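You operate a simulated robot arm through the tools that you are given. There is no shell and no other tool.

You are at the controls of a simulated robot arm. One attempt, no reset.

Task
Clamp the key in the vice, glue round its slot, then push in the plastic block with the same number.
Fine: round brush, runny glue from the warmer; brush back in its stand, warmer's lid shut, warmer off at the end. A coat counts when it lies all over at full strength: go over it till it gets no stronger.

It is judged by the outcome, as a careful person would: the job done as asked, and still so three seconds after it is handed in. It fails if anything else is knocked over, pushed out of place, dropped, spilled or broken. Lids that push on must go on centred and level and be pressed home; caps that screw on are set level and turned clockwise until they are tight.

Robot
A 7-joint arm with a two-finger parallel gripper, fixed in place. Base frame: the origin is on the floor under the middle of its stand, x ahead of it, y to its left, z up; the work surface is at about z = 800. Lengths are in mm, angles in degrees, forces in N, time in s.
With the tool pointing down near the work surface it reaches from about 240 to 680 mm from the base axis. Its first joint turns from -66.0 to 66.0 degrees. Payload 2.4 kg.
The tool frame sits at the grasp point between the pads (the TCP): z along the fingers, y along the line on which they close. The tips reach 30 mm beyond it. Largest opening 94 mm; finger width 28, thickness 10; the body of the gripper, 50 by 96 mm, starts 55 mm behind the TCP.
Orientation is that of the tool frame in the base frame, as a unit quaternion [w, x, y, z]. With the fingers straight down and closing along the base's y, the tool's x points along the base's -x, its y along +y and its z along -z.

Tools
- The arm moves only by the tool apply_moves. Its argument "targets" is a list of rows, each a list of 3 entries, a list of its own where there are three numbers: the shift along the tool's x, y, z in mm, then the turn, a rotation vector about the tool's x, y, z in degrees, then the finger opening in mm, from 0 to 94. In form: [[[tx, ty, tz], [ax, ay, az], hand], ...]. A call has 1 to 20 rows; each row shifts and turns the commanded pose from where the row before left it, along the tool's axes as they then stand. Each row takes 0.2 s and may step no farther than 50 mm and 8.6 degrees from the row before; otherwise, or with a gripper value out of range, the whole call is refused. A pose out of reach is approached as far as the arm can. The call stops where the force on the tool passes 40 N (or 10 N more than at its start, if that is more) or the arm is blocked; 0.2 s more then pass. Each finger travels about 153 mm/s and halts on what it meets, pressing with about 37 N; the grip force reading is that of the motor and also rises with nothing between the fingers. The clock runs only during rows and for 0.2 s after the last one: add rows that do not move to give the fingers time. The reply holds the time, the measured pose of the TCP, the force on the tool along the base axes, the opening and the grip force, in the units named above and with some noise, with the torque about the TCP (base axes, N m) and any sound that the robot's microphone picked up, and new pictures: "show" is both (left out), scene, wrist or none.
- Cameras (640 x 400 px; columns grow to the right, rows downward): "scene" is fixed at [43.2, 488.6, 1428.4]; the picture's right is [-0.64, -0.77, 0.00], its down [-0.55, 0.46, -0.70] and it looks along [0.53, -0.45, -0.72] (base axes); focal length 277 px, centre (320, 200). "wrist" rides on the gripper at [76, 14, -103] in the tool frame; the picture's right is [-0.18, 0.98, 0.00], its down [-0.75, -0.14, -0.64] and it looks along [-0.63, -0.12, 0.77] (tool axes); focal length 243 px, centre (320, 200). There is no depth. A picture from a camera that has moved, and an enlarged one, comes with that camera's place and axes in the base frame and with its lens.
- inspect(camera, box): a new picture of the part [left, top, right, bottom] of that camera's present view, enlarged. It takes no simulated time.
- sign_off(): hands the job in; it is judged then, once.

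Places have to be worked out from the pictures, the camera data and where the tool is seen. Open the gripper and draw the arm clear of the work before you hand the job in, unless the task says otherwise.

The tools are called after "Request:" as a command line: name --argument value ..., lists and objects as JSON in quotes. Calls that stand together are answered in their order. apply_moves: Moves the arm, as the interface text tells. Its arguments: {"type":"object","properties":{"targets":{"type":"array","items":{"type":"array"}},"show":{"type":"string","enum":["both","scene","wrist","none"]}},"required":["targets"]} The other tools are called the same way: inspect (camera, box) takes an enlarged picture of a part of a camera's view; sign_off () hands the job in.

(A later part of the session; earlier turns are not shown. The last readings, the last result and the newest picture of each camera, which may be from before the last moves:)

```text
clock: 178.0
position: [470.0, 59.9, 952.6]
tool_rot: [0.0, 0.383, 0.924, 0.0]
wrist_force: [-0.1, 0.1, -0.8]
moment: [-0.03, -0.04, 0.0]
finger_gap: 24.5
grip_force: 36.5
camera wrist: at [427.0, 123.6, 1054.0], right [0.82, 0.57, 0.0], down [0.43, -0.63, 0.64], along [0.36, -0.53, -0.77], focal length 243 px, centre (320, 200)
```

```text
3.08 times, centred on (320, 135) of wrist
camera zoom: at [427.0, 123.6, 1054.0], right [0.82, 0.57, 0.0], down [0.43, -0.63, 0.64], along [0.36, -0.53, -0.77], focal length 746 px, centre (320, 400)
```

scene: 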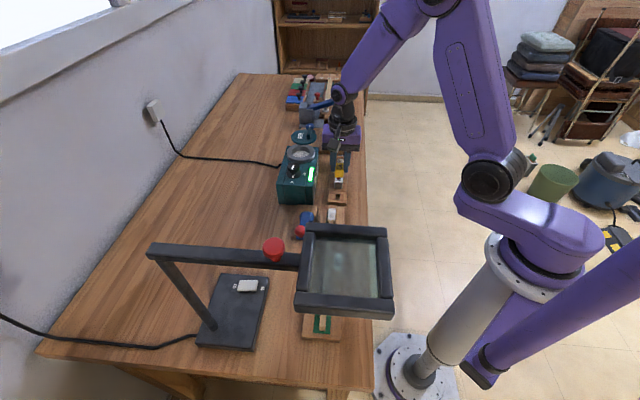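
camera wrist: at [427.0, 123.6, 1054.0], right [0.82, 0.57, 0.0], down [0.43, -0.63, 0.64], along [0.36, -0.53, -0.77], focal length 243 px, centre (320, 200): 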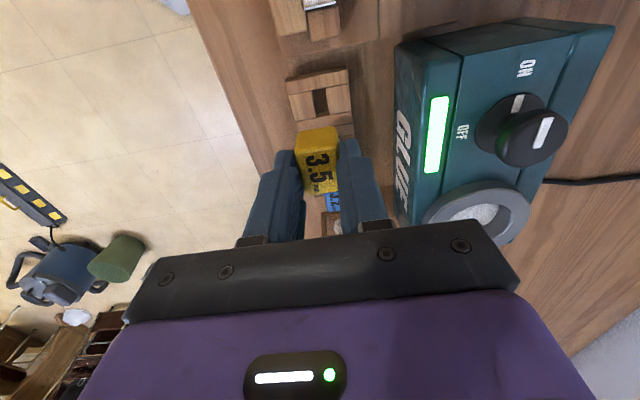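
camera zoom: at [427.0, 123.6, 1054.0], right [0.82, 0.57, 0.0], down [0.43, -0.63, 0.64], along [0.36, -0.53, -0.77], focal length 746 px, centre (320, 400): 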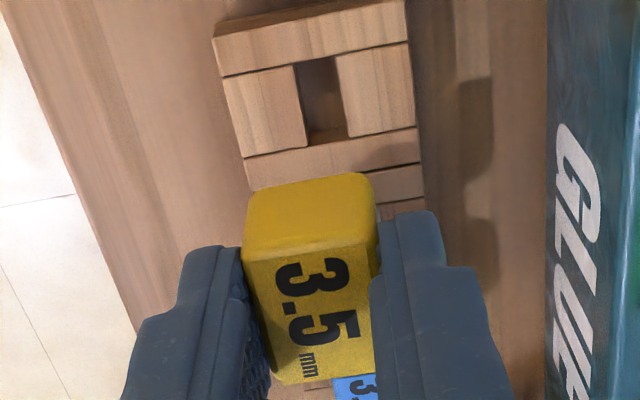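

The block has a red tongue (~8×20 mm, ~10 mm tall) under it, running the same way as the key's slot — no turn needed. I carry it toward the key and stop short of the slot to measure the slot precisely.

Request:
apply_moves --targets '[[[27, 6.4, 0], [0, 0, 0], 18], [[26.7, 6.4, 0], [0, 0, 0], 18], [[0, 0, 0], [0, 0, 0], 18], [[0, 0, 0], [0, 0, 0], 18]]'

Request:
inspect --camera "wrist" --box '[290, 0, 350, 90]'

Request:
inspect --camera "scene" --box '[315, 175, 355, 225]'

```text
clock: 179.0
position: [441.5, 105.8, 952.5]
tool_rot: [0.0, 0.382, 0.924, 0.001]
wrist_force: [-1.0, 0.8, 0.5]
moment: [0.0, 0.0, -0.06]
finger_gap: 24.9
grip_force: 37.0
camera wrist: at [398.3, 170.7, 1054.0], right [0.82, 0.57, 0.0], down [0.43, -0.63, 0.64], along [0.36, -0.53, -0.77], focal length 243 px, centre (320, 200)
```

scene: 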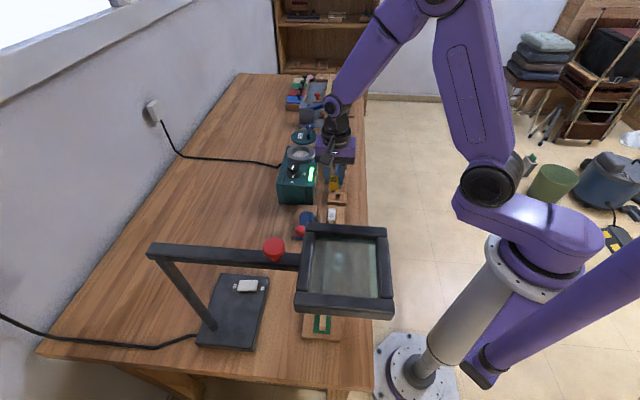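
wrist: 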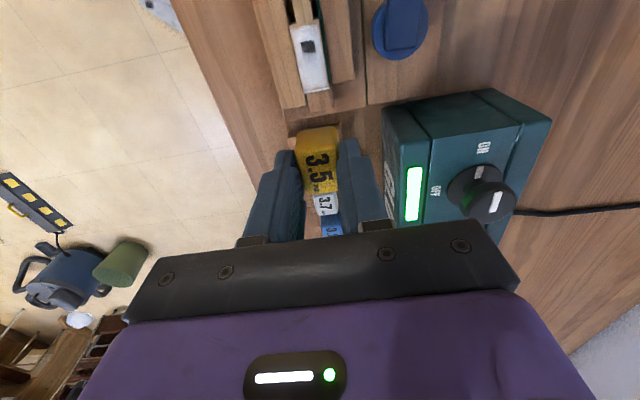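

```text
4.44 times, centred on (320, 45) of wrist
camera zoom: at [398.3, 170.7, 1054.0], right [0.82, 0.57, 0.0], down [0.43, -0.63, 0.64], along [0.36, -0.53, -0.77], focal length 1078 px, centre (320, 889)
```

zoom: 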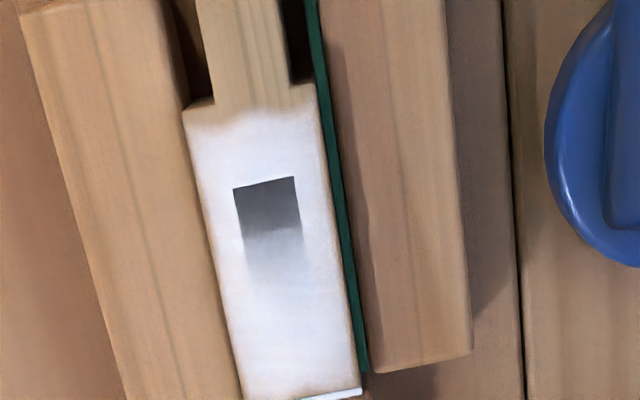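

```text
8.00 times, centred on (335, 200) of scene
camera zoom: at [43.2, 488.6, 1428.4], right [-0.64, -0.77, 0.0], down [-0.55, 0.46, -0.7], along [0.53, -0.45, -0.72], focal length 2213 px, centre (200, 200)
```

zoom: 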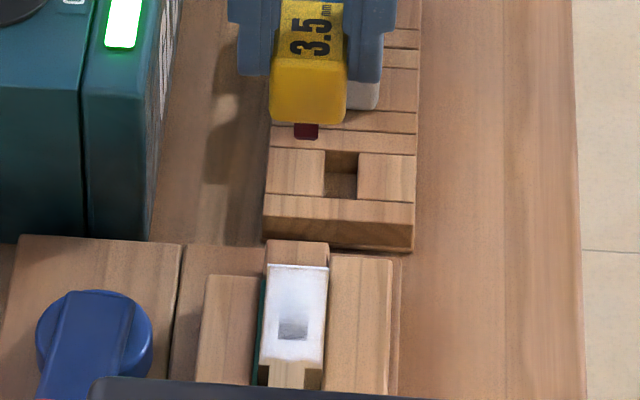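

The slot's near end measures +54.5 mm from the TCP here, i.e. the slot centre seems ~2 mm nearer than my earlier estimate. I step 20 mm closer and measure again to settle height and position.

Request:
apply_moves --targets '[[[20, 0, 0], [0, 0, 0], 18], [[0, 0, 0], [0, 0, 0], 18], [[0, 0, 0], [0, 0, 0], 18]]' --show "wrist"

Request:
inspect --camera "wrist" --box '[280, 30, 360, 130]'

Request:
inspect --camera "scene" --box '[315, 180, 350, 225]'

```text
clock: 179.8
position: [427.7, 121.0, 952.3]
tool_rot: [0.0, 0.383, 0.924, 0.0]
wrist_force: [0.0, -0.1, 0.0]
moment: [0.0, -0.05, 0.02]
finger_gap: 24.5
grip_force: 36.4
camera wrist: at [384.1, 184.5, 1054.1], right [0.82, 0.57, 0.0], down [0.43, -0.63, 0.64], along [0.36, -0.53, -0.77], focal length 243 px, centre (320, 200)
```

wrist: 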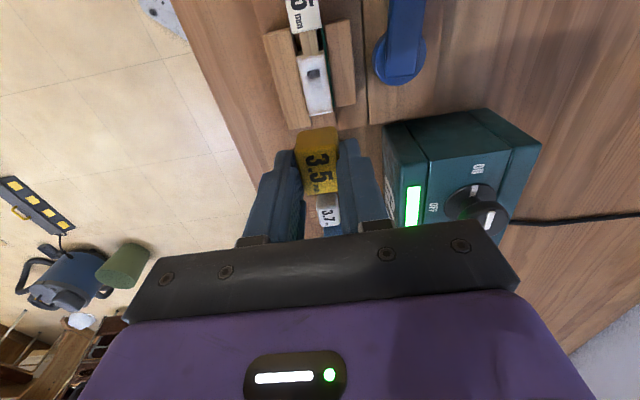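

```text
4.00 times, centred on (320, 80) of wrist
camera zoom: at [384.1, 184.5, 1054.1], right [0.82, 0.57, 0.0], down [0.43, -0.63, 0.64], along [0.36, -0.53, -0.77], focal length 970 px, centre (320, 680)
```

zoom: 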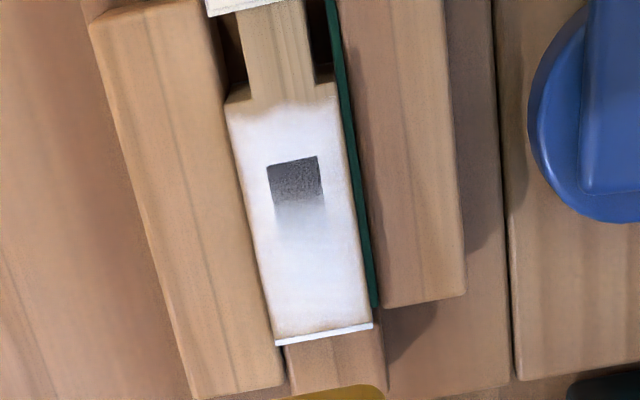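

```text
8.89 times, centred on (332, 202) of scene
camera zoom: at [43.2, 488.6, 1428.4], right [-0.64, -0.77, 0.0], down [-0.55, 0.46, -0.7], along [0.53, -0.45, -0.72], focal length 2459 px, centre (209, 178)
```

zoom: 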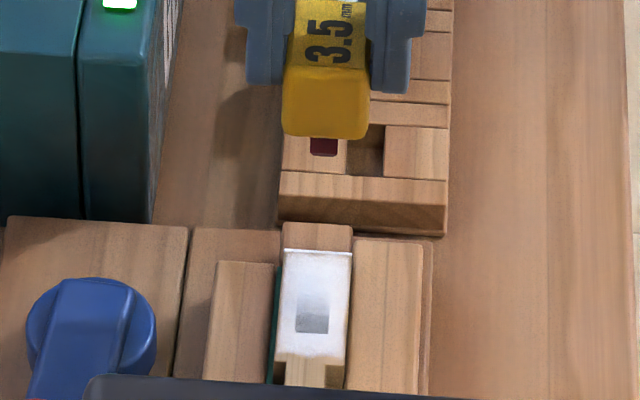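

Two views agree: slot centre is +22 mm along x and +0.4…0.6 mm in y from here (key top ≈ z 840). I move over it at this height, then lower to just above and look again.

Request:
apply_moves --targets '[[[22.1, 0.4, 0], [0, 0, 0], 18], [[0, 0, 20], [0, 0, 0], 18], [[0, 0, 20], [0, 0, 0], 18], [[0, 0, 0], [0, 0, 0], 18], [[0, 0, 0], [0, 0, 0], 18]]'

Request:
inspect --camera "wrist" --box '[270, 60, 370, 160]'

Request:
inspect --camera "scene" --box '[315, 190, 350, 230]'

```text
clock: 181.0
position: [412.4, 135.2, 912.2]
tool_rot: [-0.001, 0.382, 0.924, -0.001]
wrist_force: [0.6, 0.4, -0.1]
moment: [0.02, -0.03, -0.01]
finger_gap: 24.5
grip_force: 37.5
camera wrist: at [369.0, 200.6, 1014.0], right [0.82, 0.57, 0.0], down [0.43, -0.63, 0.64], along [0.36, -0.53, -0.77], focal length 243 px, centre (320, 200)
```

scene: 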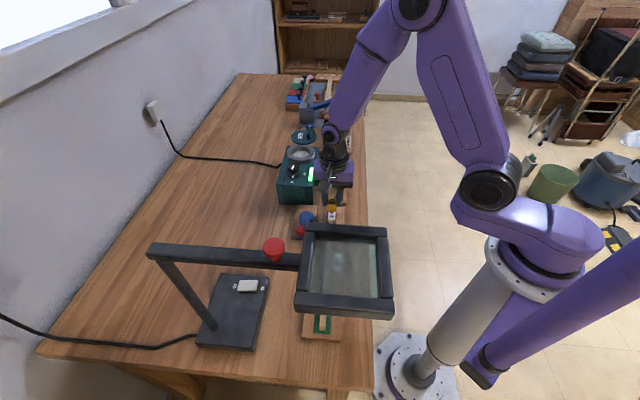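
wrist: 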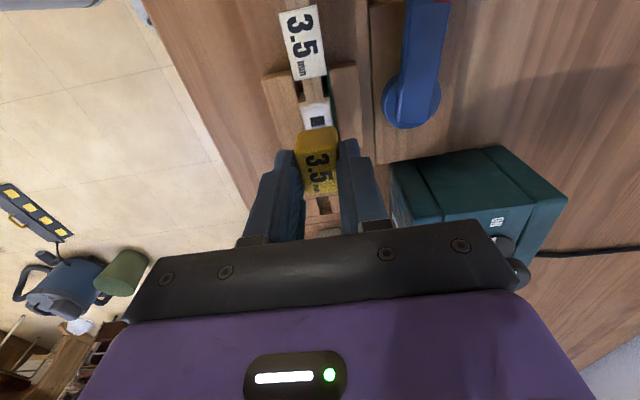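

```text
4.00 times, centred on (320, 110) of wrist
camera zoom: at [369.0, 200.6, 1014.0], right [0.82, 0.57, 0.0], down [0.43, -0.63, 0.64], along [0.36, -0.53, -0.77], focal length 970 px, centre (320, 560)
```

zoom: 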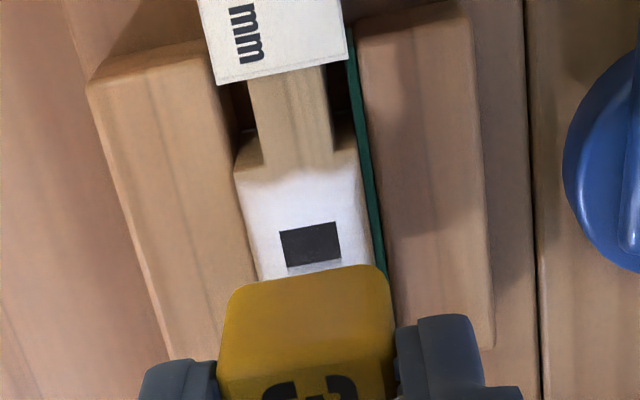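

```text
10.00 times, centred on (332, 210) of scene
camera zoom: at [43.2, 488.6, 1428.4], right [-0.64, -0.77, 0.0], down [-0.55, 0.46, -0.7], along [0.53, -0.45, -0.72], focal length 2766 px, centre (195, 100)
```

zoom: 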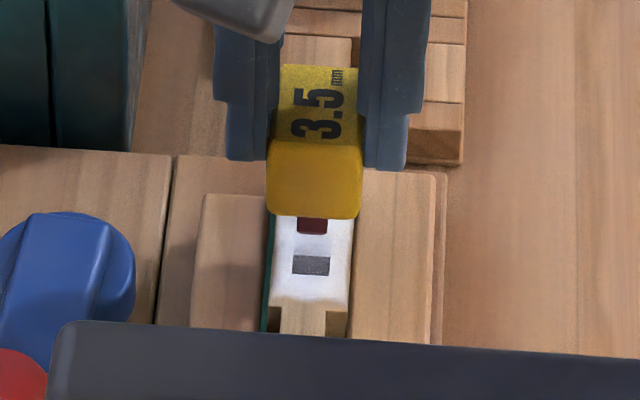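

Tongue and slot now line up in both views (within ~0.5 mm). I lower slowly; if it meets the key top I expect force near TCP 894, if it enters it should continue to about 881.

Request:
apply_moves --targets '[[[0, 0, 8], [0, 0, 0], 18], [[0, 0, 5], [0, 0, 0], 18], [[0, 0, 2], [0, 0, 0], 18], [[0, 0, 0], [0, 0, 0], 18]]' --show "none"

Request:
inspect --camera "scene" --box '[315, 190, 350, 230]'

Request:
inspect --camera "wrist" --box '[270, 60, 370, 160]'

```text
clock: 182.0
position: [412.2, 135.8, 898.4]
tool_rot: [0.0, 0.383, 0.924, -0.001]
wrist_force: [0.8, 0.0, -0.7]
moment: [-0.02, 0.01, 0.01]
finger_gap: 24.3
grip_force: 37.8
```

```text
10.00 times, centred on (332, 210) of scene
camera zoom: at [43.2, 488.6, 1428.4], right [-0.64, -0.77, 0.0], down [-0.55, 0.46, -0.7], along [0.53, -0.45, -0.72], focal length 2766 px, centre (195, 100)
```

zoom: 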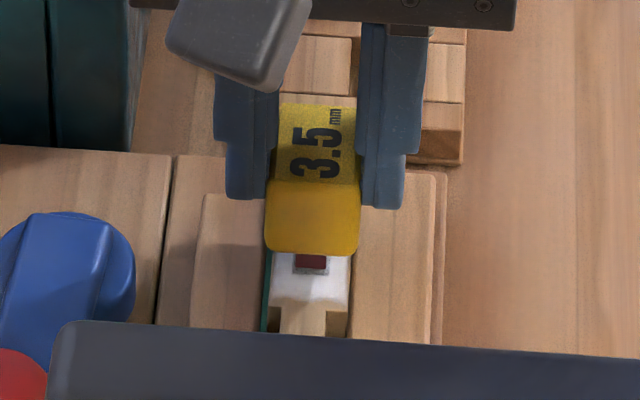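

```text
4.00 times, centred on (320, 110) of wrist
camera zoom: at [369.0, 200.6, 998.9], right [0.82, 0.57, 0.0], down [0.43, -0.63, 0.64], along [0.36, -0.53, -0.77], focal length 970 px, centre (320, 560)
```

zoom: 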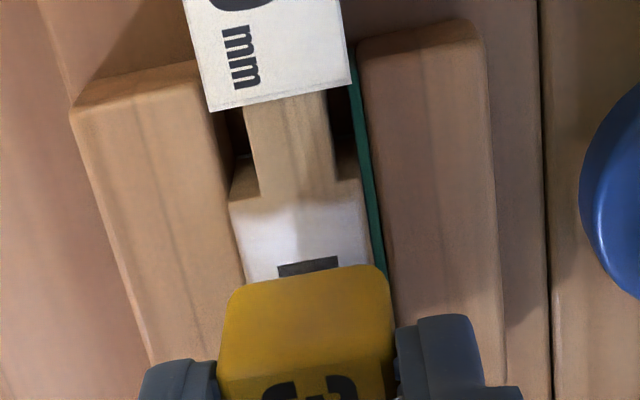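

The tongue is over the slot outline; lateral alignment is good, lengthwise it may be slightly toward the near end. I lower 1.5 mm at a time and feel.

Request:
apply_moves --targets '[[[0, 0, 1.5], [0, 0, 0], 18], [[0, 0, 1.5], [0, 0, 0], 18], [[0, 0, 0], [0, 0, 0], 18]]' --show "none"

Request:
inspect --camera "scene" --box '[320, 200, 345, 228]'

```text
clock: 182.8
position: [413.0, 137.3, 894.3]
tool_rot: [0.0, 0.383, 0.924, 0.0]
wrist_force: [0.1, -0.2, 1.3]
moment: [-0.02, 0.0, 0.0]
finger_gap: 24.7
grip_force: 36.6
```

```text
14.29 times, centred on (332, 214) of scene
camera zoom: at [43.2, 488.6, 1428.4], right [-0.64, -0.77, 0.0], down [-0.55, 0.46, -0.7], along [0.53, -0.45, -0.72], focal length 3952 px, centre (141, 0)
```

zoom: 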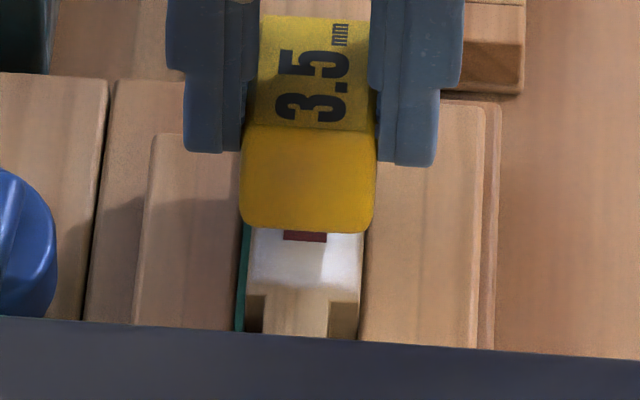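

No resistance (1.3 N) and the tongue seems to be entering. Continue down gently.

Request:
apply_moves --targets '[[[0, 0, 1.5], [0, 0, 0], 18], [[0, 0, 1.5], [0, 0, 0], 18], [[0, 0, 0], [0, 0, 0], 18]]' --show "none"

Request:
inspect --camera "scene" --box '[320, 200, 345, 228]'

Request:
inspect --camera "wrist" --box '[270, 60, 370, 160]'

```text
clock: 183.6
position: [413.5, 136.5, 892.2]
tool_rot: [0.0, 0.383, 0.924, 0.0]
wrist_force: [-0.6, -1.9, 2.4]
moment: [-0.06, 0.03, 0.01]
finger_gap: 24.6
grip_force: 37.4
```

```text
14.29 times, centred on (332, 214) of scene
camera zoom: at [43.1, 488.6, 1428.4], right [-0.64, -0.77, 0.0], down [-0.55, 0.46, -0.7], along [0.53, -0.45, -0.72], focal length 3952 px, centre (141, 0)
```

zoom: 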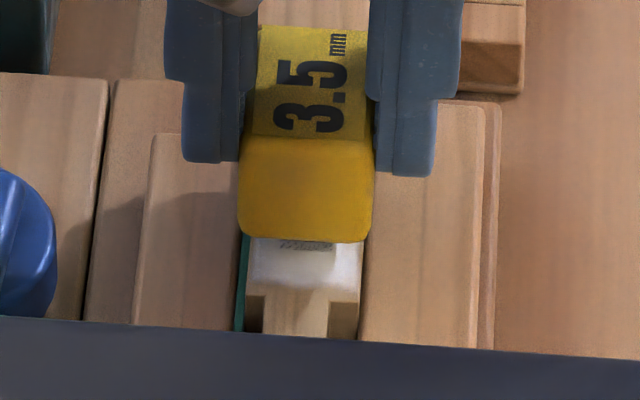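

```text
4.00 times, centred on (320, 110) of wrist
camera zoom: at [369.1, 201.1, 993.3], right [0.82, 0.57, 0.0], down [0.43, -0.63, 0.64], along [0.36, -0.53, -0.77], focal length 970 px, centre (320, 560)
```

zoom: 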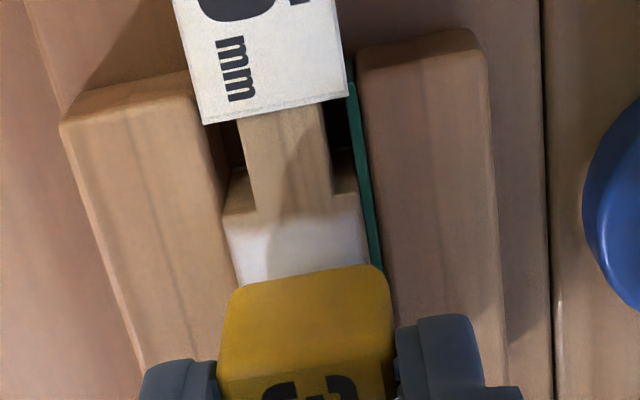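

The tongue is in the slot, with hardly any force. I keep lowering in small steps toward the seat.

Request:
apply_moves --targets '[[[0, 0, 2], [0, 0, 0], 18], [[0, 0, 2], [0, 0, 0], 18], [[0, 0, 0], [0, 0, 0], 18]]' --show "none"

```text
clock: 184.4
position: [413.1, 137.6, 887.9]
tool_rot: [0.0, 0.383, 0.924, -0.001]
wrist_force: [-0.4, 1.0, 3.0]
moment: [0.08, 0.02, -0.01]
finger_gap: 24.7
grip_force: 37.2
```

Request:
apply_moves --targets '[[[0, 0, 2], [0, 0, 0], 18], [[0, 0, 1.5], [0, 0, 0], 18], [[0, 0, 0], [0, 0, 0], 18]]' --show "none"

Request:
inspect --camera "scene" --box '[320, 200, 345, 228]'

```text
clock: 185.2
position: [413.1, 136.3, 885.6]
tool_rot: [0.001, 0.382, 0.924, 0.0]
wrist_force: [-1.7, -0.8, 25.2]
moment: [-0.04, 0.07, 0.01]
finger_gap: 24.7
grip_force: 37.0
```

```text
14.29 times, centred on (332, 214) of scene
camera zoom: at [42.8, 488.5, 1428.5], right [-0.64, -0.77, 0.0], down [-0.55, 0.46, -0.7], along [0.53, -0.45, -0.72], focal length 3952 px, centre (141, 0)
```

zoom: 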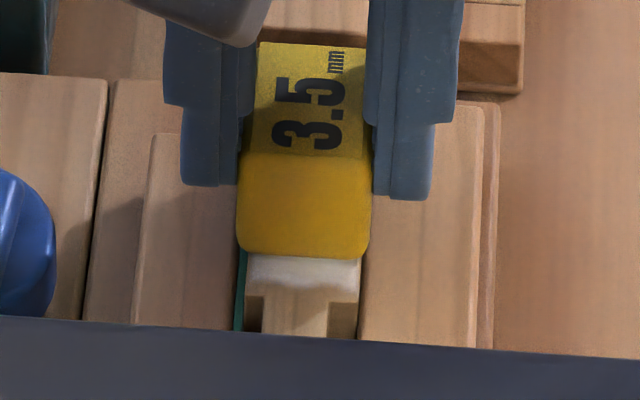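

25 N of upward force at TCP 885.6: the block has met the key top. I press a little harder to be sure that it is fully home.

Request:
apply_moves --targets '[[[0, 0, 0.8], [0, 0, 0], 18], [[0, 0, 0.6], [0, 0, 0], 18], [[0, 0, 0], [0, 0, 0], 18]]'

Request:
inspect --camera "scene" --box '[320, 200, 345, 228]'

Request:
inspect --camera "wrist" --box '[270, 60, 370, 160]'

```text
clock: 186.0
position: [412.8, 135.9, 883.0]
tool_rot: [0.001, 0.383, 0.924, 0.001]
wrist_force: [1.7, -1.2, 26.9]
moment: [-0.04, -0.03, 0.0]
finger_gap: 24.6
grip_force: 36.6
camera wrist: at [369.1, 200.8, 984.3], right [0.83, 0.56, 0.0], down [0.43, -0.63, 0.64], along [0.36, -0.53, -0.77], focal length 243 px, centre (320, 200)
```

scene: 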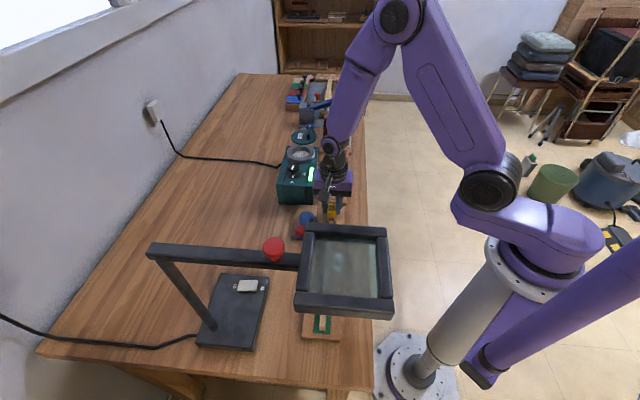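
wrist: 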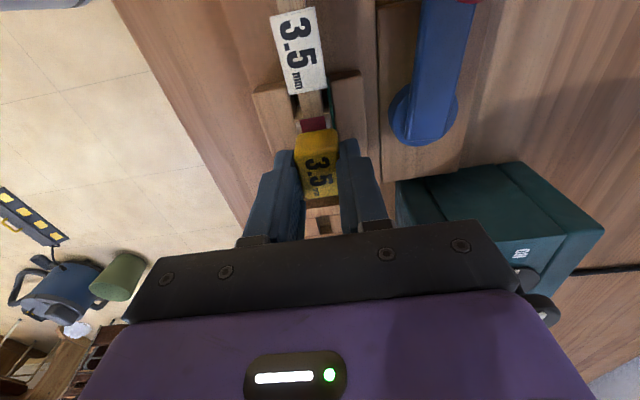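

```text
14.29 times, centred on (332, 214) of scene
camera zoom: at [42.9, 488.5, 1428.5], right [-0.64, -0.77, 0.0], down [-0.55, 0.46, -0.7], along [0.53, -0.45, -0.72], focal length 3952 px, centre (141, 0)
```

zoom: 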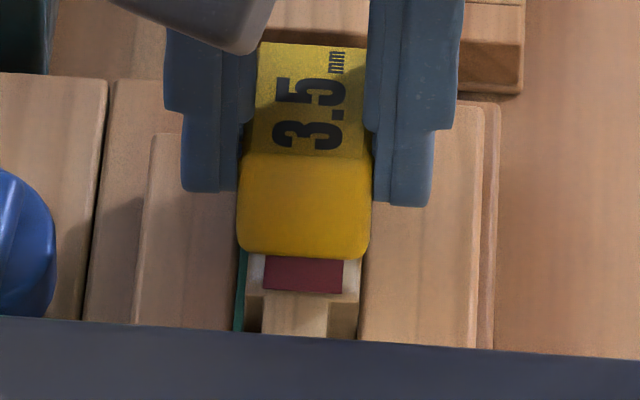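

```text
4.00 times, centred on (320, 110) of wrist
camera zoom: at [369.1, 200.8, 984.3], right [0.83, 0.56, 0.0], down [0.43, -0.63, 0.64], along [0.36, -0.53, -0.77], focal length 970 px, centre (320, 560)
```

zoom: 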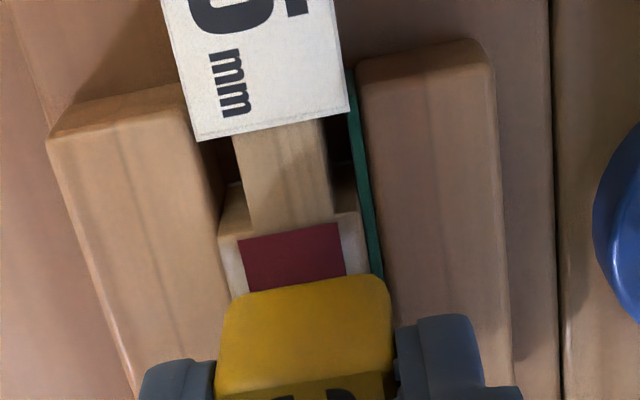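

A red cloth patch has appeared under the block on the key — the block has bedded in. I press once more to check whether it still moves.

Request:
apply_moves --targets '[[[0, 0, 0.7], [0, 0, 0], 18], [[0, 0, 0.5], [0, 0, 0], 18], [[0, 0, 0], [0, 0, 0], 18]]'

Request:
inspect --camera "scene" --box '[320, 200, 345, 228]'

```text
clock: 186.8
position: [412.6, 136.6, 881.4]
tool_rot: [0.0, 0.383, 0.924, 0.001]
wrist_force: [3.4, -0.8, 25.8]
moment: [0.0, -0.08, 0.0]
finger_gap: 24.6
grip_force: 36.6
camera wrist: at [369.0, 200.9, 983.1], right [0.82, 0.57, 0.0], down [0.43, -0.63, 0.64], along [0.36, -0.53, -0.77], focal length 243 px, centre (320, 200)
```

scene: 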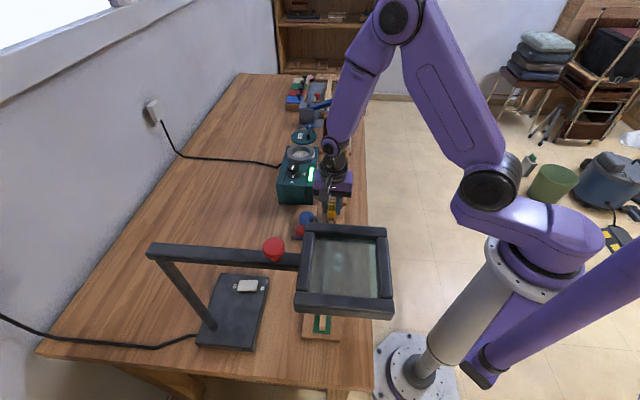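
wrist: 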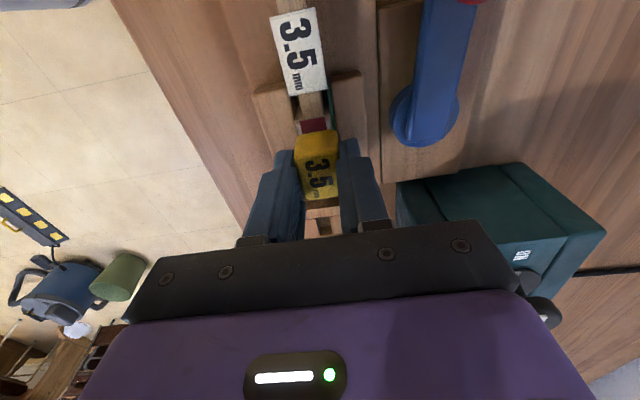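

```text
14.29 times, centred on (332, 214) of scene
camera zoom: at [42.9, 488.5, 1428.5], right [-0.64, -0.77, 0.0], down [-0.55, 0.46, -0.7], along [0.53, -0.45, -0.72], focal length 3952 px, centre (141, 0)
```

zoom: 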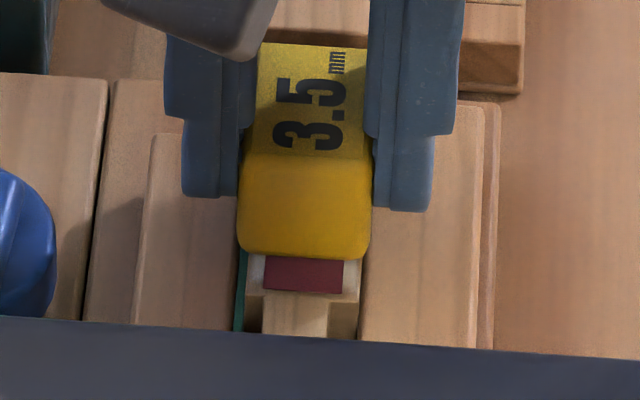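

The block no longer moves; the fingers are slipping down its sides at ~26 N. I release it, rise, and will press once on its top with closed fingers to confirm that it is home.

Request:
apply_moves --targets '[[[0, 0, -2.5], [0, 0, 0], 18], [[0, 0, 0], [0, 0, 0], 34], [[0, 0, 0], [0, 0, 0], 34], [[0, 0, -20], [0, 0, 0], 34], [[0, 0, -30], [0, 0, 0], 34], [[0, 0, 0], [0, 0, 0], 34]]'

Request:
inspect --camera "wrist" --box '[250, 50, 390, 180]'

Request:
inspect --camera "scene" --box '[320, 195, 345, 228]'

```text
clock: 188.2
position: [413.1, 136.6, 935.7]
tool_rot: [0.001, 0.383, 0.924, 0.0]
wrist_force: [0.9, -0.1, -0.1]
moment: [0.04, 0.0, 0.02]
finger_gap: 34.3
grip_force: 0.0
camera wrist: at [368.4, 201.6, 1035.6], right [0.82, 0.57, 0.0], down [0.43, -0.63, 0.64], along [0.36, -0.53, -0.77], focal length 243 px, centre (320, 200)
```

scene: 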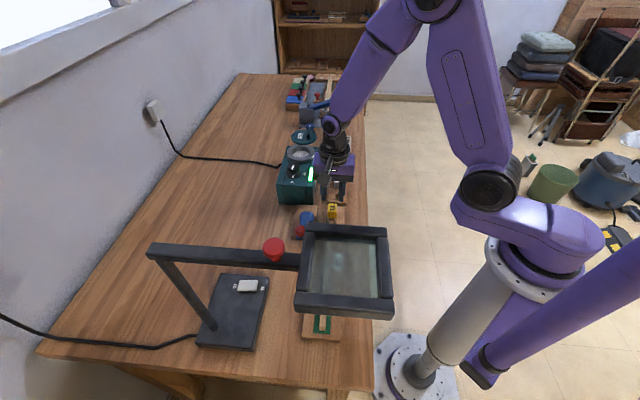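
wrist: 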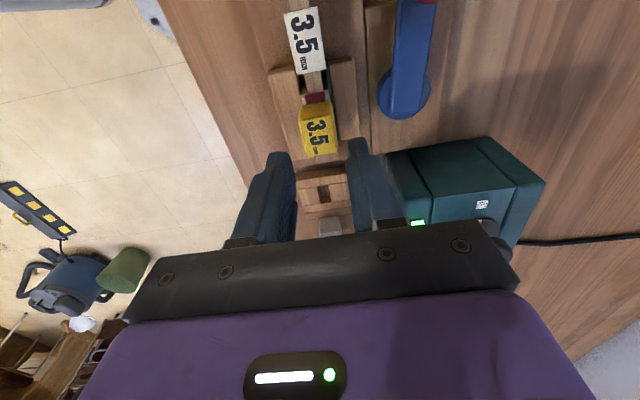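

```text
3.08 times, centred on (320, 115) of wrist
camera zoom: at [368.4, 201.6, 1035.6], right [0.82, 0.57, 0.0], down [0.43, -0.63, 0.64], along [0.36, -0.53, -0.77], focal length 746 px, centre (320, 462)
```

zoom: 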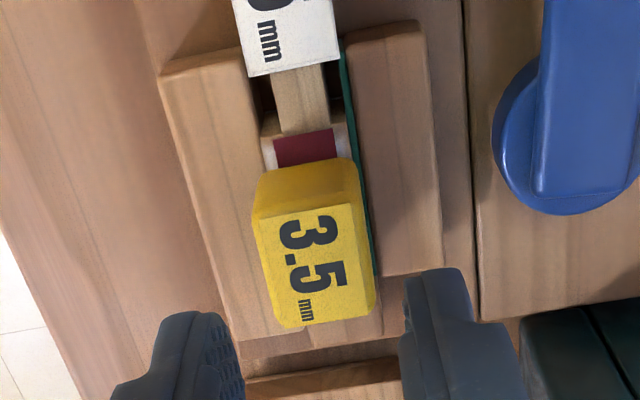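

```text
12.12 times, centred on (332, 212) of scene
camera zoom: at [43.2, 488.6, 1428.4], right [-0.64, -0.77, 0.0], down [-0.55, 0.46, -0.7], along [0.53, -0.45, -0.72], focal length 3353 px, centre (168, 61)
```

zoom: 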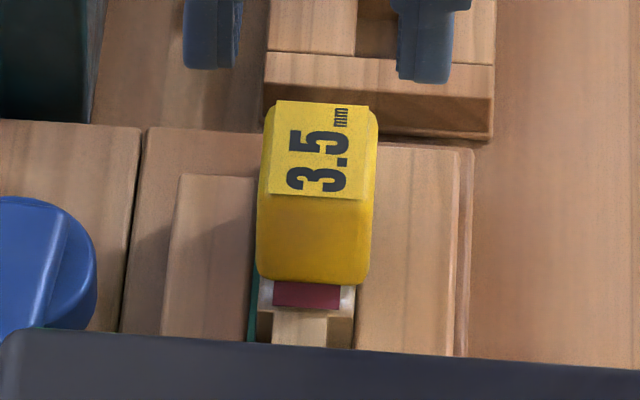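

The block stands level on the key with its label the right way. I close the fingers and press on its top centre to make sure it's driven home.

Request:
apply_moves --targets '[[[0, -0.5, 0], [0, 0, 0], 0], [[0, 0, 0], [0, 0, 0], 0], [[0, 0, 15], [0, 0, 0], 0], [[0, 0, 13], [0, 0, 0], 0], [[0, 0, 3], [0, 0, 0], 0], [[0, 0, 0], [0, 0, 0], 0]]' --show "none"

```text
clock: 189.6
position: [413.9, 136.8, 903.3]
tool_rot: [0.0, 0.382, 0.924, 0.0]
wrist_force: [0.1, -0.8, -0.3]
moment: [-0.03, 0.03, -0.04]
finger_gap: 0.2
grip_force: 33.2
```

Request:
apply_moves --targets '[[[0, 0, 1.5], [0, 0, 0], 0], [[0, 0, 1.5], [0, 0, 0], 0], [[0, 0, 1], [0, 0, 0], 0], [[0, 0, 0], [0, 0, 0], 0]]' --show "none"

Request:
inspect --camera "scene" --box '[320, 195, 345, 228]'

```text
clock: 190.4
position: [413.0, 136.9, 901.7]
tool_rot: [0.002, 0.382, 0.924, 0.002]
wrist_force: [-4.0, -1.9, 16.1]
moment: [-0.02, 0.19, 0.01]
finger_gap: 0.0
grip_force: 33.2
stopped in row 3: the force on the tool passed its limit at 44 N (the readings are from after the stop); the commanded pose is now the measured one
```

```text
12.12 times, centred on (332, 212) of scene
camera zoom: at [42.9, 488.5, 1428.5], right [-0.64, -0.77, 0.0], down [-0.55, 0.46, -0.7], along [0.53, -0.45, -0.72], focal length 3353 px, centre (168, 61)
```

zoom: 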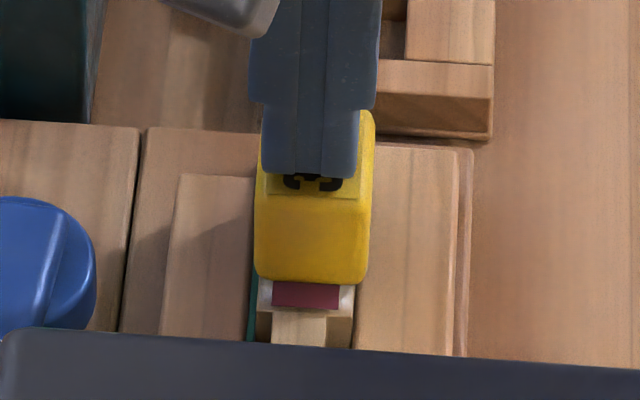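

Pressed with 44 N without any movement: the block is home. I lift off and go to the warmer knob to switch it off.

Request:
apply_moves --targets '[[[0, 0, -50], [0, 0, 0], 0], [[0, 0, -49], [0, 0, 0], 0], [[-28.1, 29.6, 0], [0, 0, 0], 60], [[-28.1, 29.6, 0], [0, 0, 0], 60], [[-28.1, 29.6, 0], [0, 0, 0], 60], [[-28.1, 29.4, 0], [0, 0, 0], 60], [[0, 0, 0], [0, 0, 0], 60]]'

Request:
inspect --camera "wrist" --box '[250, 60, 390, 170]'

Request:
inspect --camera "scene" --box '[320, 195, 345, 228]'

```text
clock: 192.0
position: [575.7, 142.1, 1000.2]
tool_rot: [0.001, 0.383, 0.924, 0.001]
wrist_force: [0.2, -0.3, 0.4]
moment: [-0.03, 0.0, 0.01]
finger_gap: 59.8
grip_force: 0.0
camera wrist: at [532.2, 205.5, 1101.5], right [0.82, 0.57, 0.0], down [0.43, -0.63, 0.64], along [0.36, -0.53, -0.77], focal length 243 px, centre (320, 200)
```

scene: 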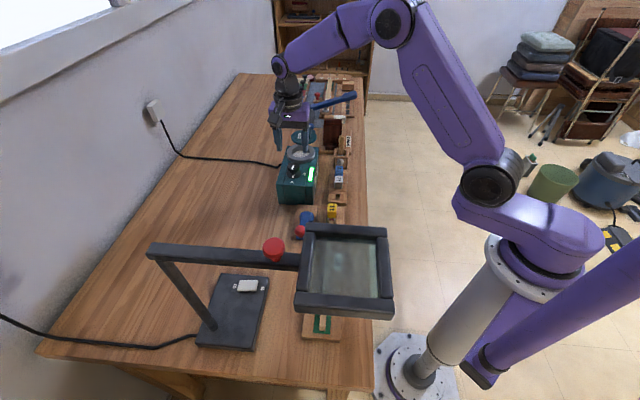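
wrist: 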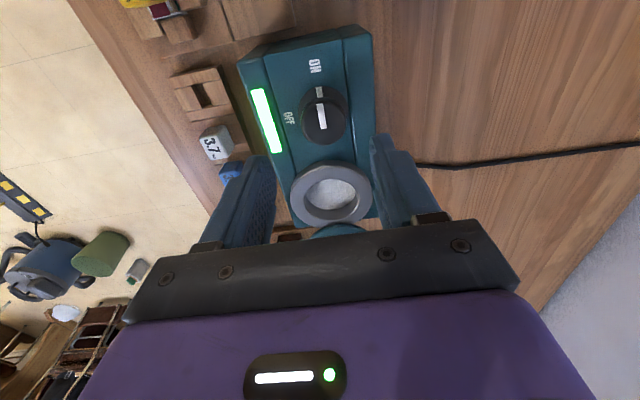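

```text
3.64 times, centred on (320, 115) of wrist
camera zoom: at [532.2, 205.5, 1101.5], right [0.82, 0.57, 0.0], down [0.43, -0.63, 0.64], along [0.36, -0.53, -0.77], focal length 882 px, centre (320, 509)
```

zoom: 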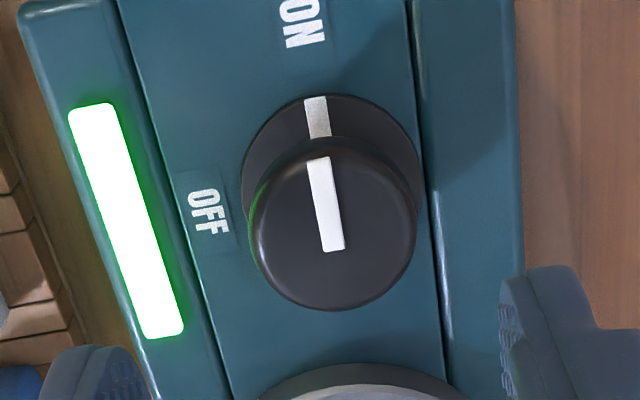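

```text
12.12 times, centred on (332, 212) of scene
camera zoom: at [43.2, 488.6, 1428.4], right [-0.64, -0.77, 0.0], down [-0.55, 0.46, -0.7], along [0.53, -0.45, -0.72], focal length 3353 px, centre (168, 61)
```

zoom: 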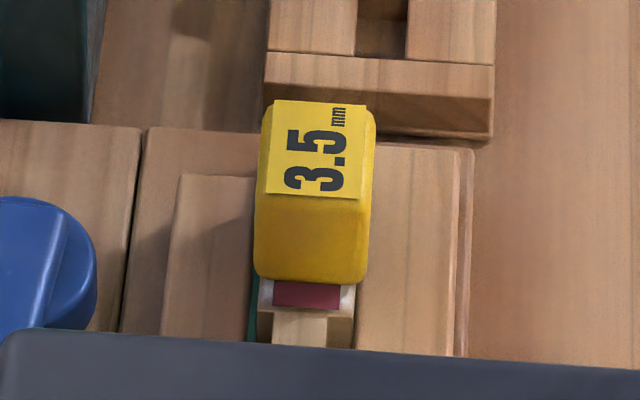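

The pointer is at ON; the knob's centre is ~3 mm toward tool +y. I shift, descend around it and grip.

Request:
apply_moves --targets '[[[0.5, 3, 30], [0, 0, 0], 60], [[0, 0, 30], [0, 0, 0], 60], [[0, 0, 14], [0, 0, 0], 60], [[0, 0, 0], [0, 0, 0], 60], [[0, 0, 0], [0, 0, 0], 34], [[0, 0, 0], [0, 0, 0], 34]]' --show "wrist"

```text
clock: 193.4
position: [578.0, 143.4, 926.2]
tool_rot: [0.002, 0.383, 0.924, 0.0]
wrist_force: [-1.5, -0.8, 0.1]
moment: [-0.21, -0.23, 0.01]
finger_gap: 37.6
grip_force: 44.7
camera wrist: at [533.7, 207.7, 1027.6], right [0.82, 0.57, 0.0], down [0.43, -0.63, 0.64], along [0.37, -0.53, -0.77], focal length 243 px, centre (320, 200)
```

wrist: 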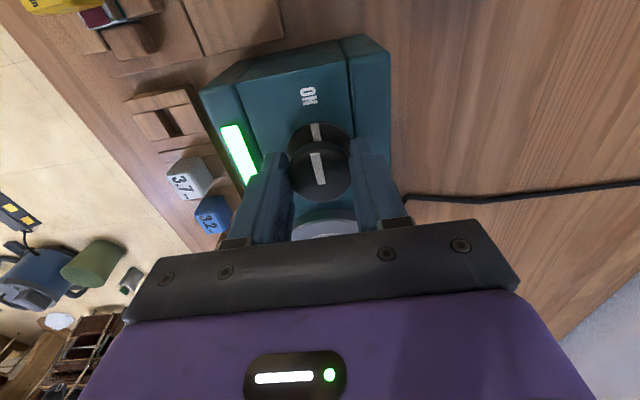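

Gripped cleanly with no side force. I turn it back counter-clockwise 88° to OFF.

Request:
apply_moves --targets '[[[0, 0, 0], [0, 0, -8], 34], [[0, 0, 0], [0, 0, -8], 34], [[0, 0, 0], [0, 0, -8], 34], [[0, 0, 0], [0, 0, -8], 34], [[0, 0, 0], [0, 0, -8], 34], [[0, 0, 0], [0, 0, -8], 34], [[0, 0, 0], [0, 0, -8], 34], [[0, 0, 0], [0, 0, -8], 34], [[0, 0, 0], [0, 0, -8], 34], [[0, 0, 0], [0, 0, -8], 34], [[0, 0, 0], [0, 0, -8], 34]]'

```text
clock: 195.8
position: [577.3, 139.2, 926.8]
tool_rot: [0.0, -0.367, 0.93, -0.001]
wrist_force: [-11.2, -24.9, -0.5]
moment: [-0.42, 0.29, -0.03]
finger_gap: 37.5
grip_force: 45.7
camera wrist: at [512.4, 98.6, 1027.7], right [-0.54, 0.84, 0.0], down [0.65, 0.41, 0.64], along [0.54, 0.34, -0.77], focal length 243 px, centre (320, 200)
```

scene: 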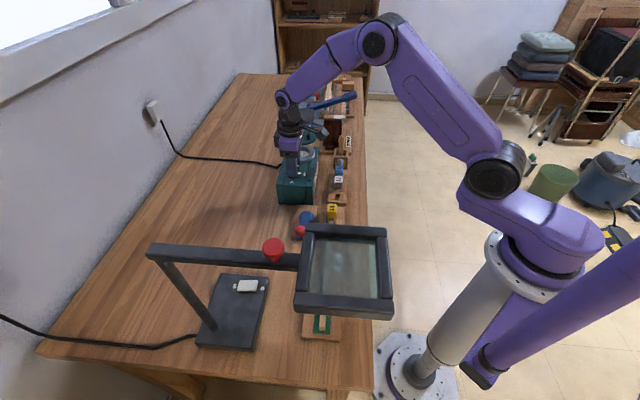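
wrist: 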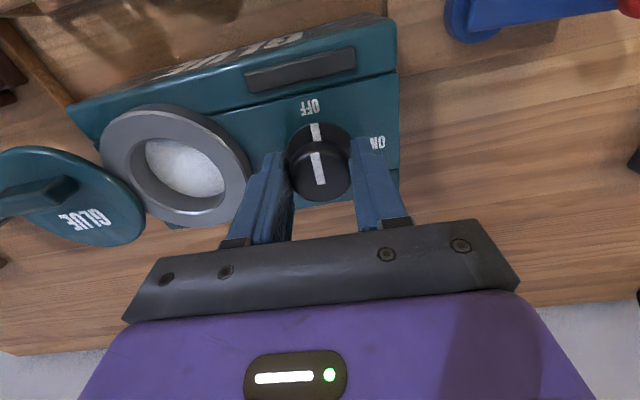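

The lamp is out and the pointer is at OFF. I release, lift, turn back to yaw +45° and then move toward the lid to study its handle.

Request:
apply_moves --targets '[[[0, 0, 0], [0, 0, 0], 60], [[0, 0, 0], [0, 0, 0], 60], [[0, 0, -40], [0, 0, 0], 60], [[0, 0, -40], [0, 0, 0], 60], [[0, 0, 0], [0, 0, 8], 60], [[0, 0, 0], [0, 0, 8], 60], [[0, 0, 0], [0, 0, 8], 60], [[0, 0, 0], [0, 0, 8], 60], [[0, 0, 0], [0, 0, 8], 60], [[0, 0, 0], [0, 0, 8], 60], [[0, 0, 0], [0, 0, 8], 60], [[0, 0, 0], [0, 0, 8], 60], [[0, 0, 0], [0, 0, 8], 60], [[0, 0, 0], [0, 0, 8], 60], [[0, 0, 0], [0, 0, 8], 60]]'

Request:
inspect --camera "scene" --box '[270, 130, 330, 210]'

```text
clock: 199.0
position: [577.7, 143.5, 1006.9]
tool_rot: [0.002, 0.384, 0.923, 0.001]
wrist_force: [0.3, -0.5, 0.0]
moment: [0.02, 0.02, -0.03]
finger_gap: 60.0
grip_force: 0.1
camera wrist: at [533.9, 207.7, 1107.4], right [0.83, 0.56, 0.0], down [0.43, -0.63, 0.64], along [0.36, -0.53, -0.77], focal length 243 px, centre (320, 200)
```

scene: 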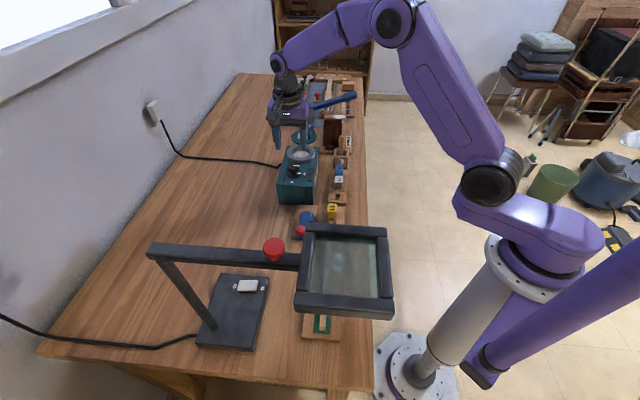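
wrist: 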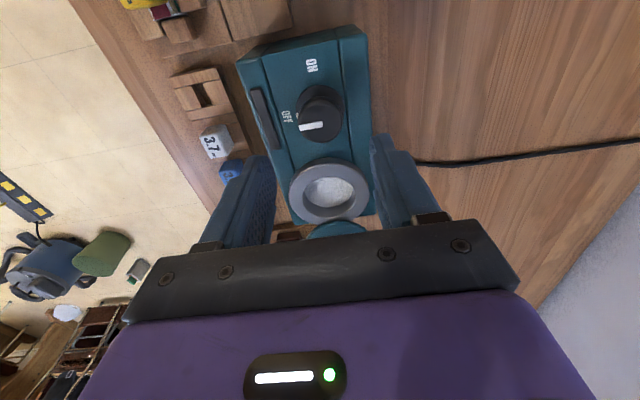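

```text
5.00 times, centred on (300, 170) of scene
camera zoom: at [43.2, 488.6, 1428.4], right [-0.64, -0.77, 0.0], down [-0.55, 0.46, -0.7], along [0.53, -0.45, -0.72], focal length 1383 px, centre (420, 350)
```

zoom: 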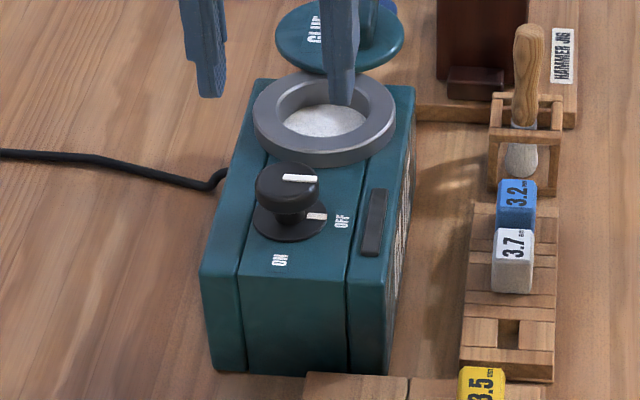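

The warmer is off and the brush still stands. Now I move above the lid's handle region for a top view.

Request:
apply_moves --targets '[[[-40, -9.9, 0], [0, 0, 0], 60], [[-40, -9.9, 0], [0, 0, 0], 60], [[-40, -9.9, 0], [0, 0, 0], 60], [[-40, -9.9, 0], [0, 0, 0], 60], [[0, 0, 0], [0, 0, 0], 60]]'

Request:
inspect --camera "wrist" --box '[240, 40, 420, 200]'

Request:
inspect --camera "scene" --box '[285, 115, 335, 165]'

```text
clock: 200.2
position: [662.8, 0.3, 1007.1]
tool_rot: [0.002, 0.383, 0.924, 0.0]
wrist_force: [0.3, -0.2, -0.1]
moment: [-0.02, 0.01, 0.0]
finger_gap: 60.4
grip_force: 0.1
camera wrist: at [619.0, 65.5, 1108.1], right [0.82, 0.57, 0.0], down [0.43, -0.63, 0.64], along [0.37, -0.53, -0.77], focal length 243 px, centre (320, 200)
```

scene: 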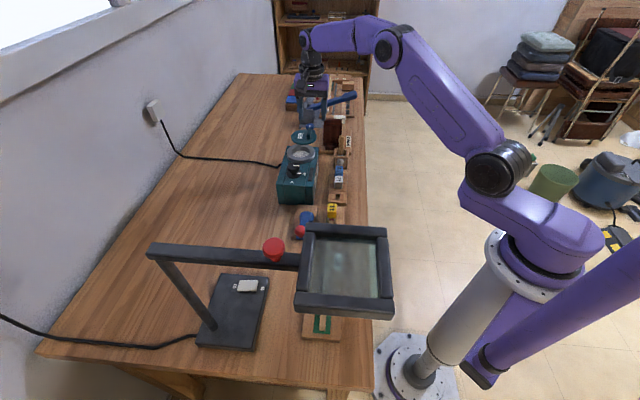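
wrist: 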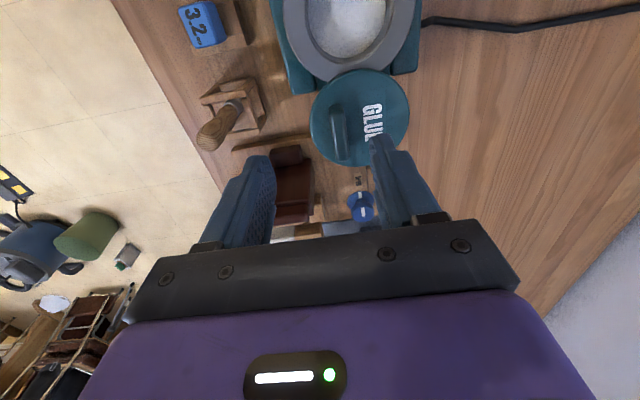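

```text
2.50 times, centred on (330, 120) of wrist
camera zoom: at [619.0, 65.5, 1108.1], right [0.82, 0.57, 0.0], down [0.43, -0.63, 0.64], along [0.37, -0.53, -0.77], focal length 606 px, centre (295, 400)
```

zoom: 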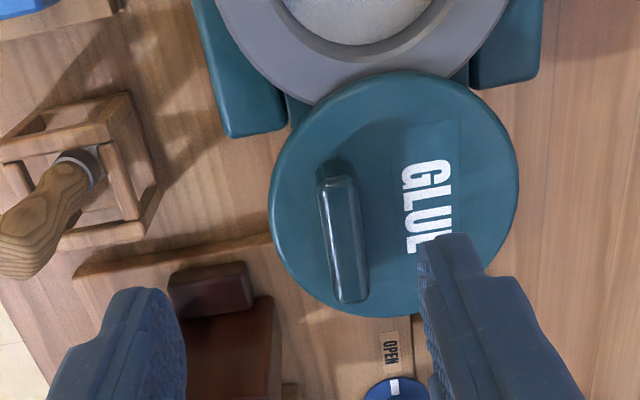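

```text
8.00 times, centred on (310, 140) of scene
camera zoom: at [43.2, 488.6, 1428.4], right [-0.64, -0.77, 0.0], down [-0.55, 0.46, -0.7], along [0.53, -0.45, -0.72], focal length 2213 px, centre (400, 680)
```

zoom: 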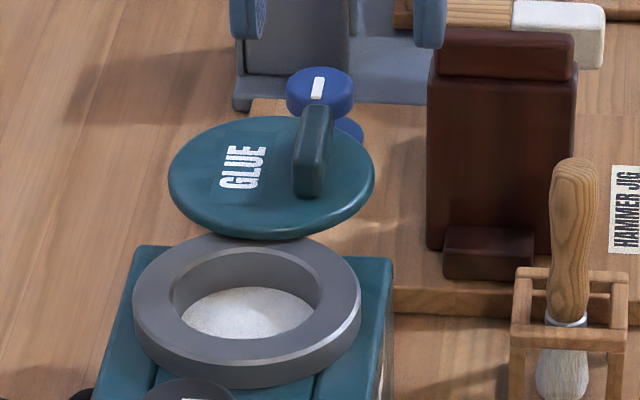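

The lid centre lies 79 mm beyond the pot centre straight along the bench, handle bar (≈45 mm long) offset 19 mm toward the robot. I go over the handle and descend partway to straddle it, ready to test gently how the lid moves.

Request:
apply_moves --targets '[[[-7, 14, 0], [0, 0, 0], 40], [[0, 0, 30], [0, 0, 0], 40], [[0, 0, 20], [0, 0, 0], 40], [[0, 0, 0], [0, 0, 0], 40]]'

Request:
inspect --camera "wrist" --box '[240, 60, 400, 210]'

Request:
inspect --camera "scene" --box '[285, 115, 335, 165]'

```text
clock: 201.2
position: [677.4, 7.8, 956.3]
tool_rot: [0.001, 0.382, 0.924, 0.001]
wrist_force: [0.1, -0.1, -0.1]
moment: [0.0, 0.01, 0.0]
finger_gap: 40.0
grip_force: 0.0
camera wrist: at [633.5, 71.4, 1058.1], right [0.82, 0.57, 0.0], down [0.43, -0.63, 0.64], along [0.37, -0.53, -0.77], focal length 243 px, centre (320, 200)
```

scene: 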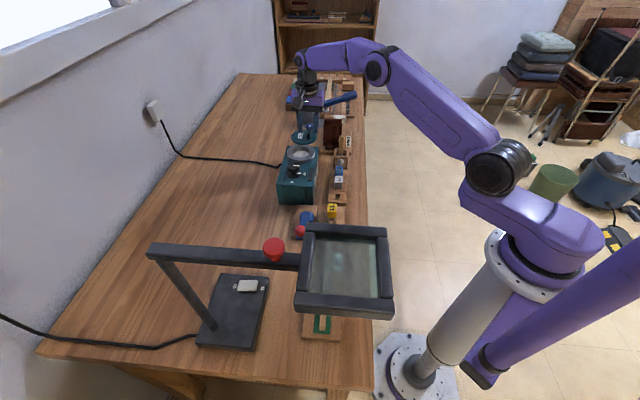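
wrist: 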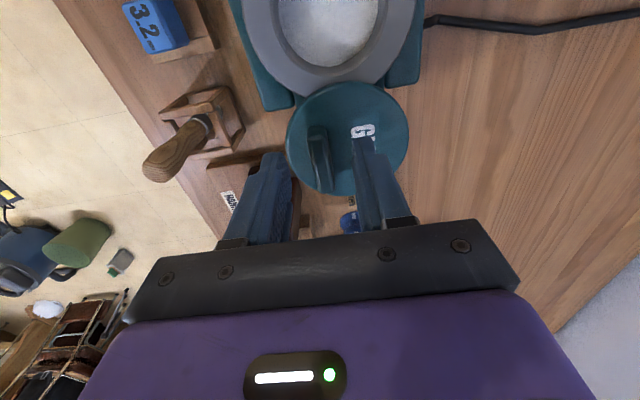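

```text
2.67 times, centred on (320, 135) of wrist
camera zoom: at [633.5, 71.4, 1058.1], right [0.82, 0.57, 0.0], down [0.43, -0.63, 0.64], along [0.37, -0.53, -0.77], focal length 647 px, centre (320, 373)
```

zoom: 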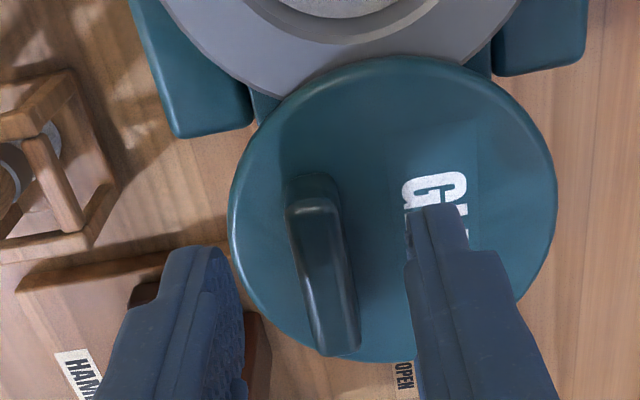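

```text
8.00 times, centred on (310, 140) of scene
camera zoom: at [43.2, 488.6, 1428.4], right [-0.64, -0.77, 0.0], down [-0.55, 0.46, -0.7], along [0.53, -0.45, -0.72], focal length 2213 px, centre (400, 680)
```

zoom: 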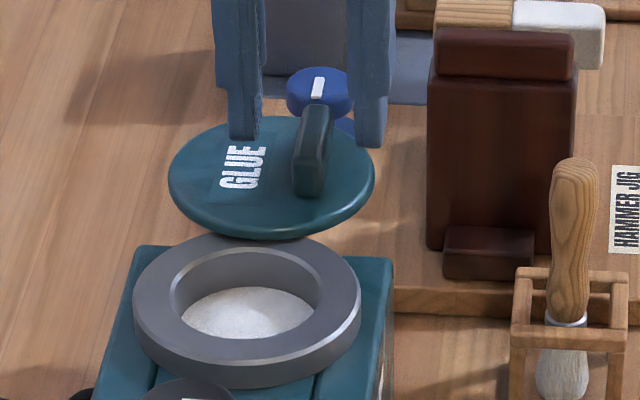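

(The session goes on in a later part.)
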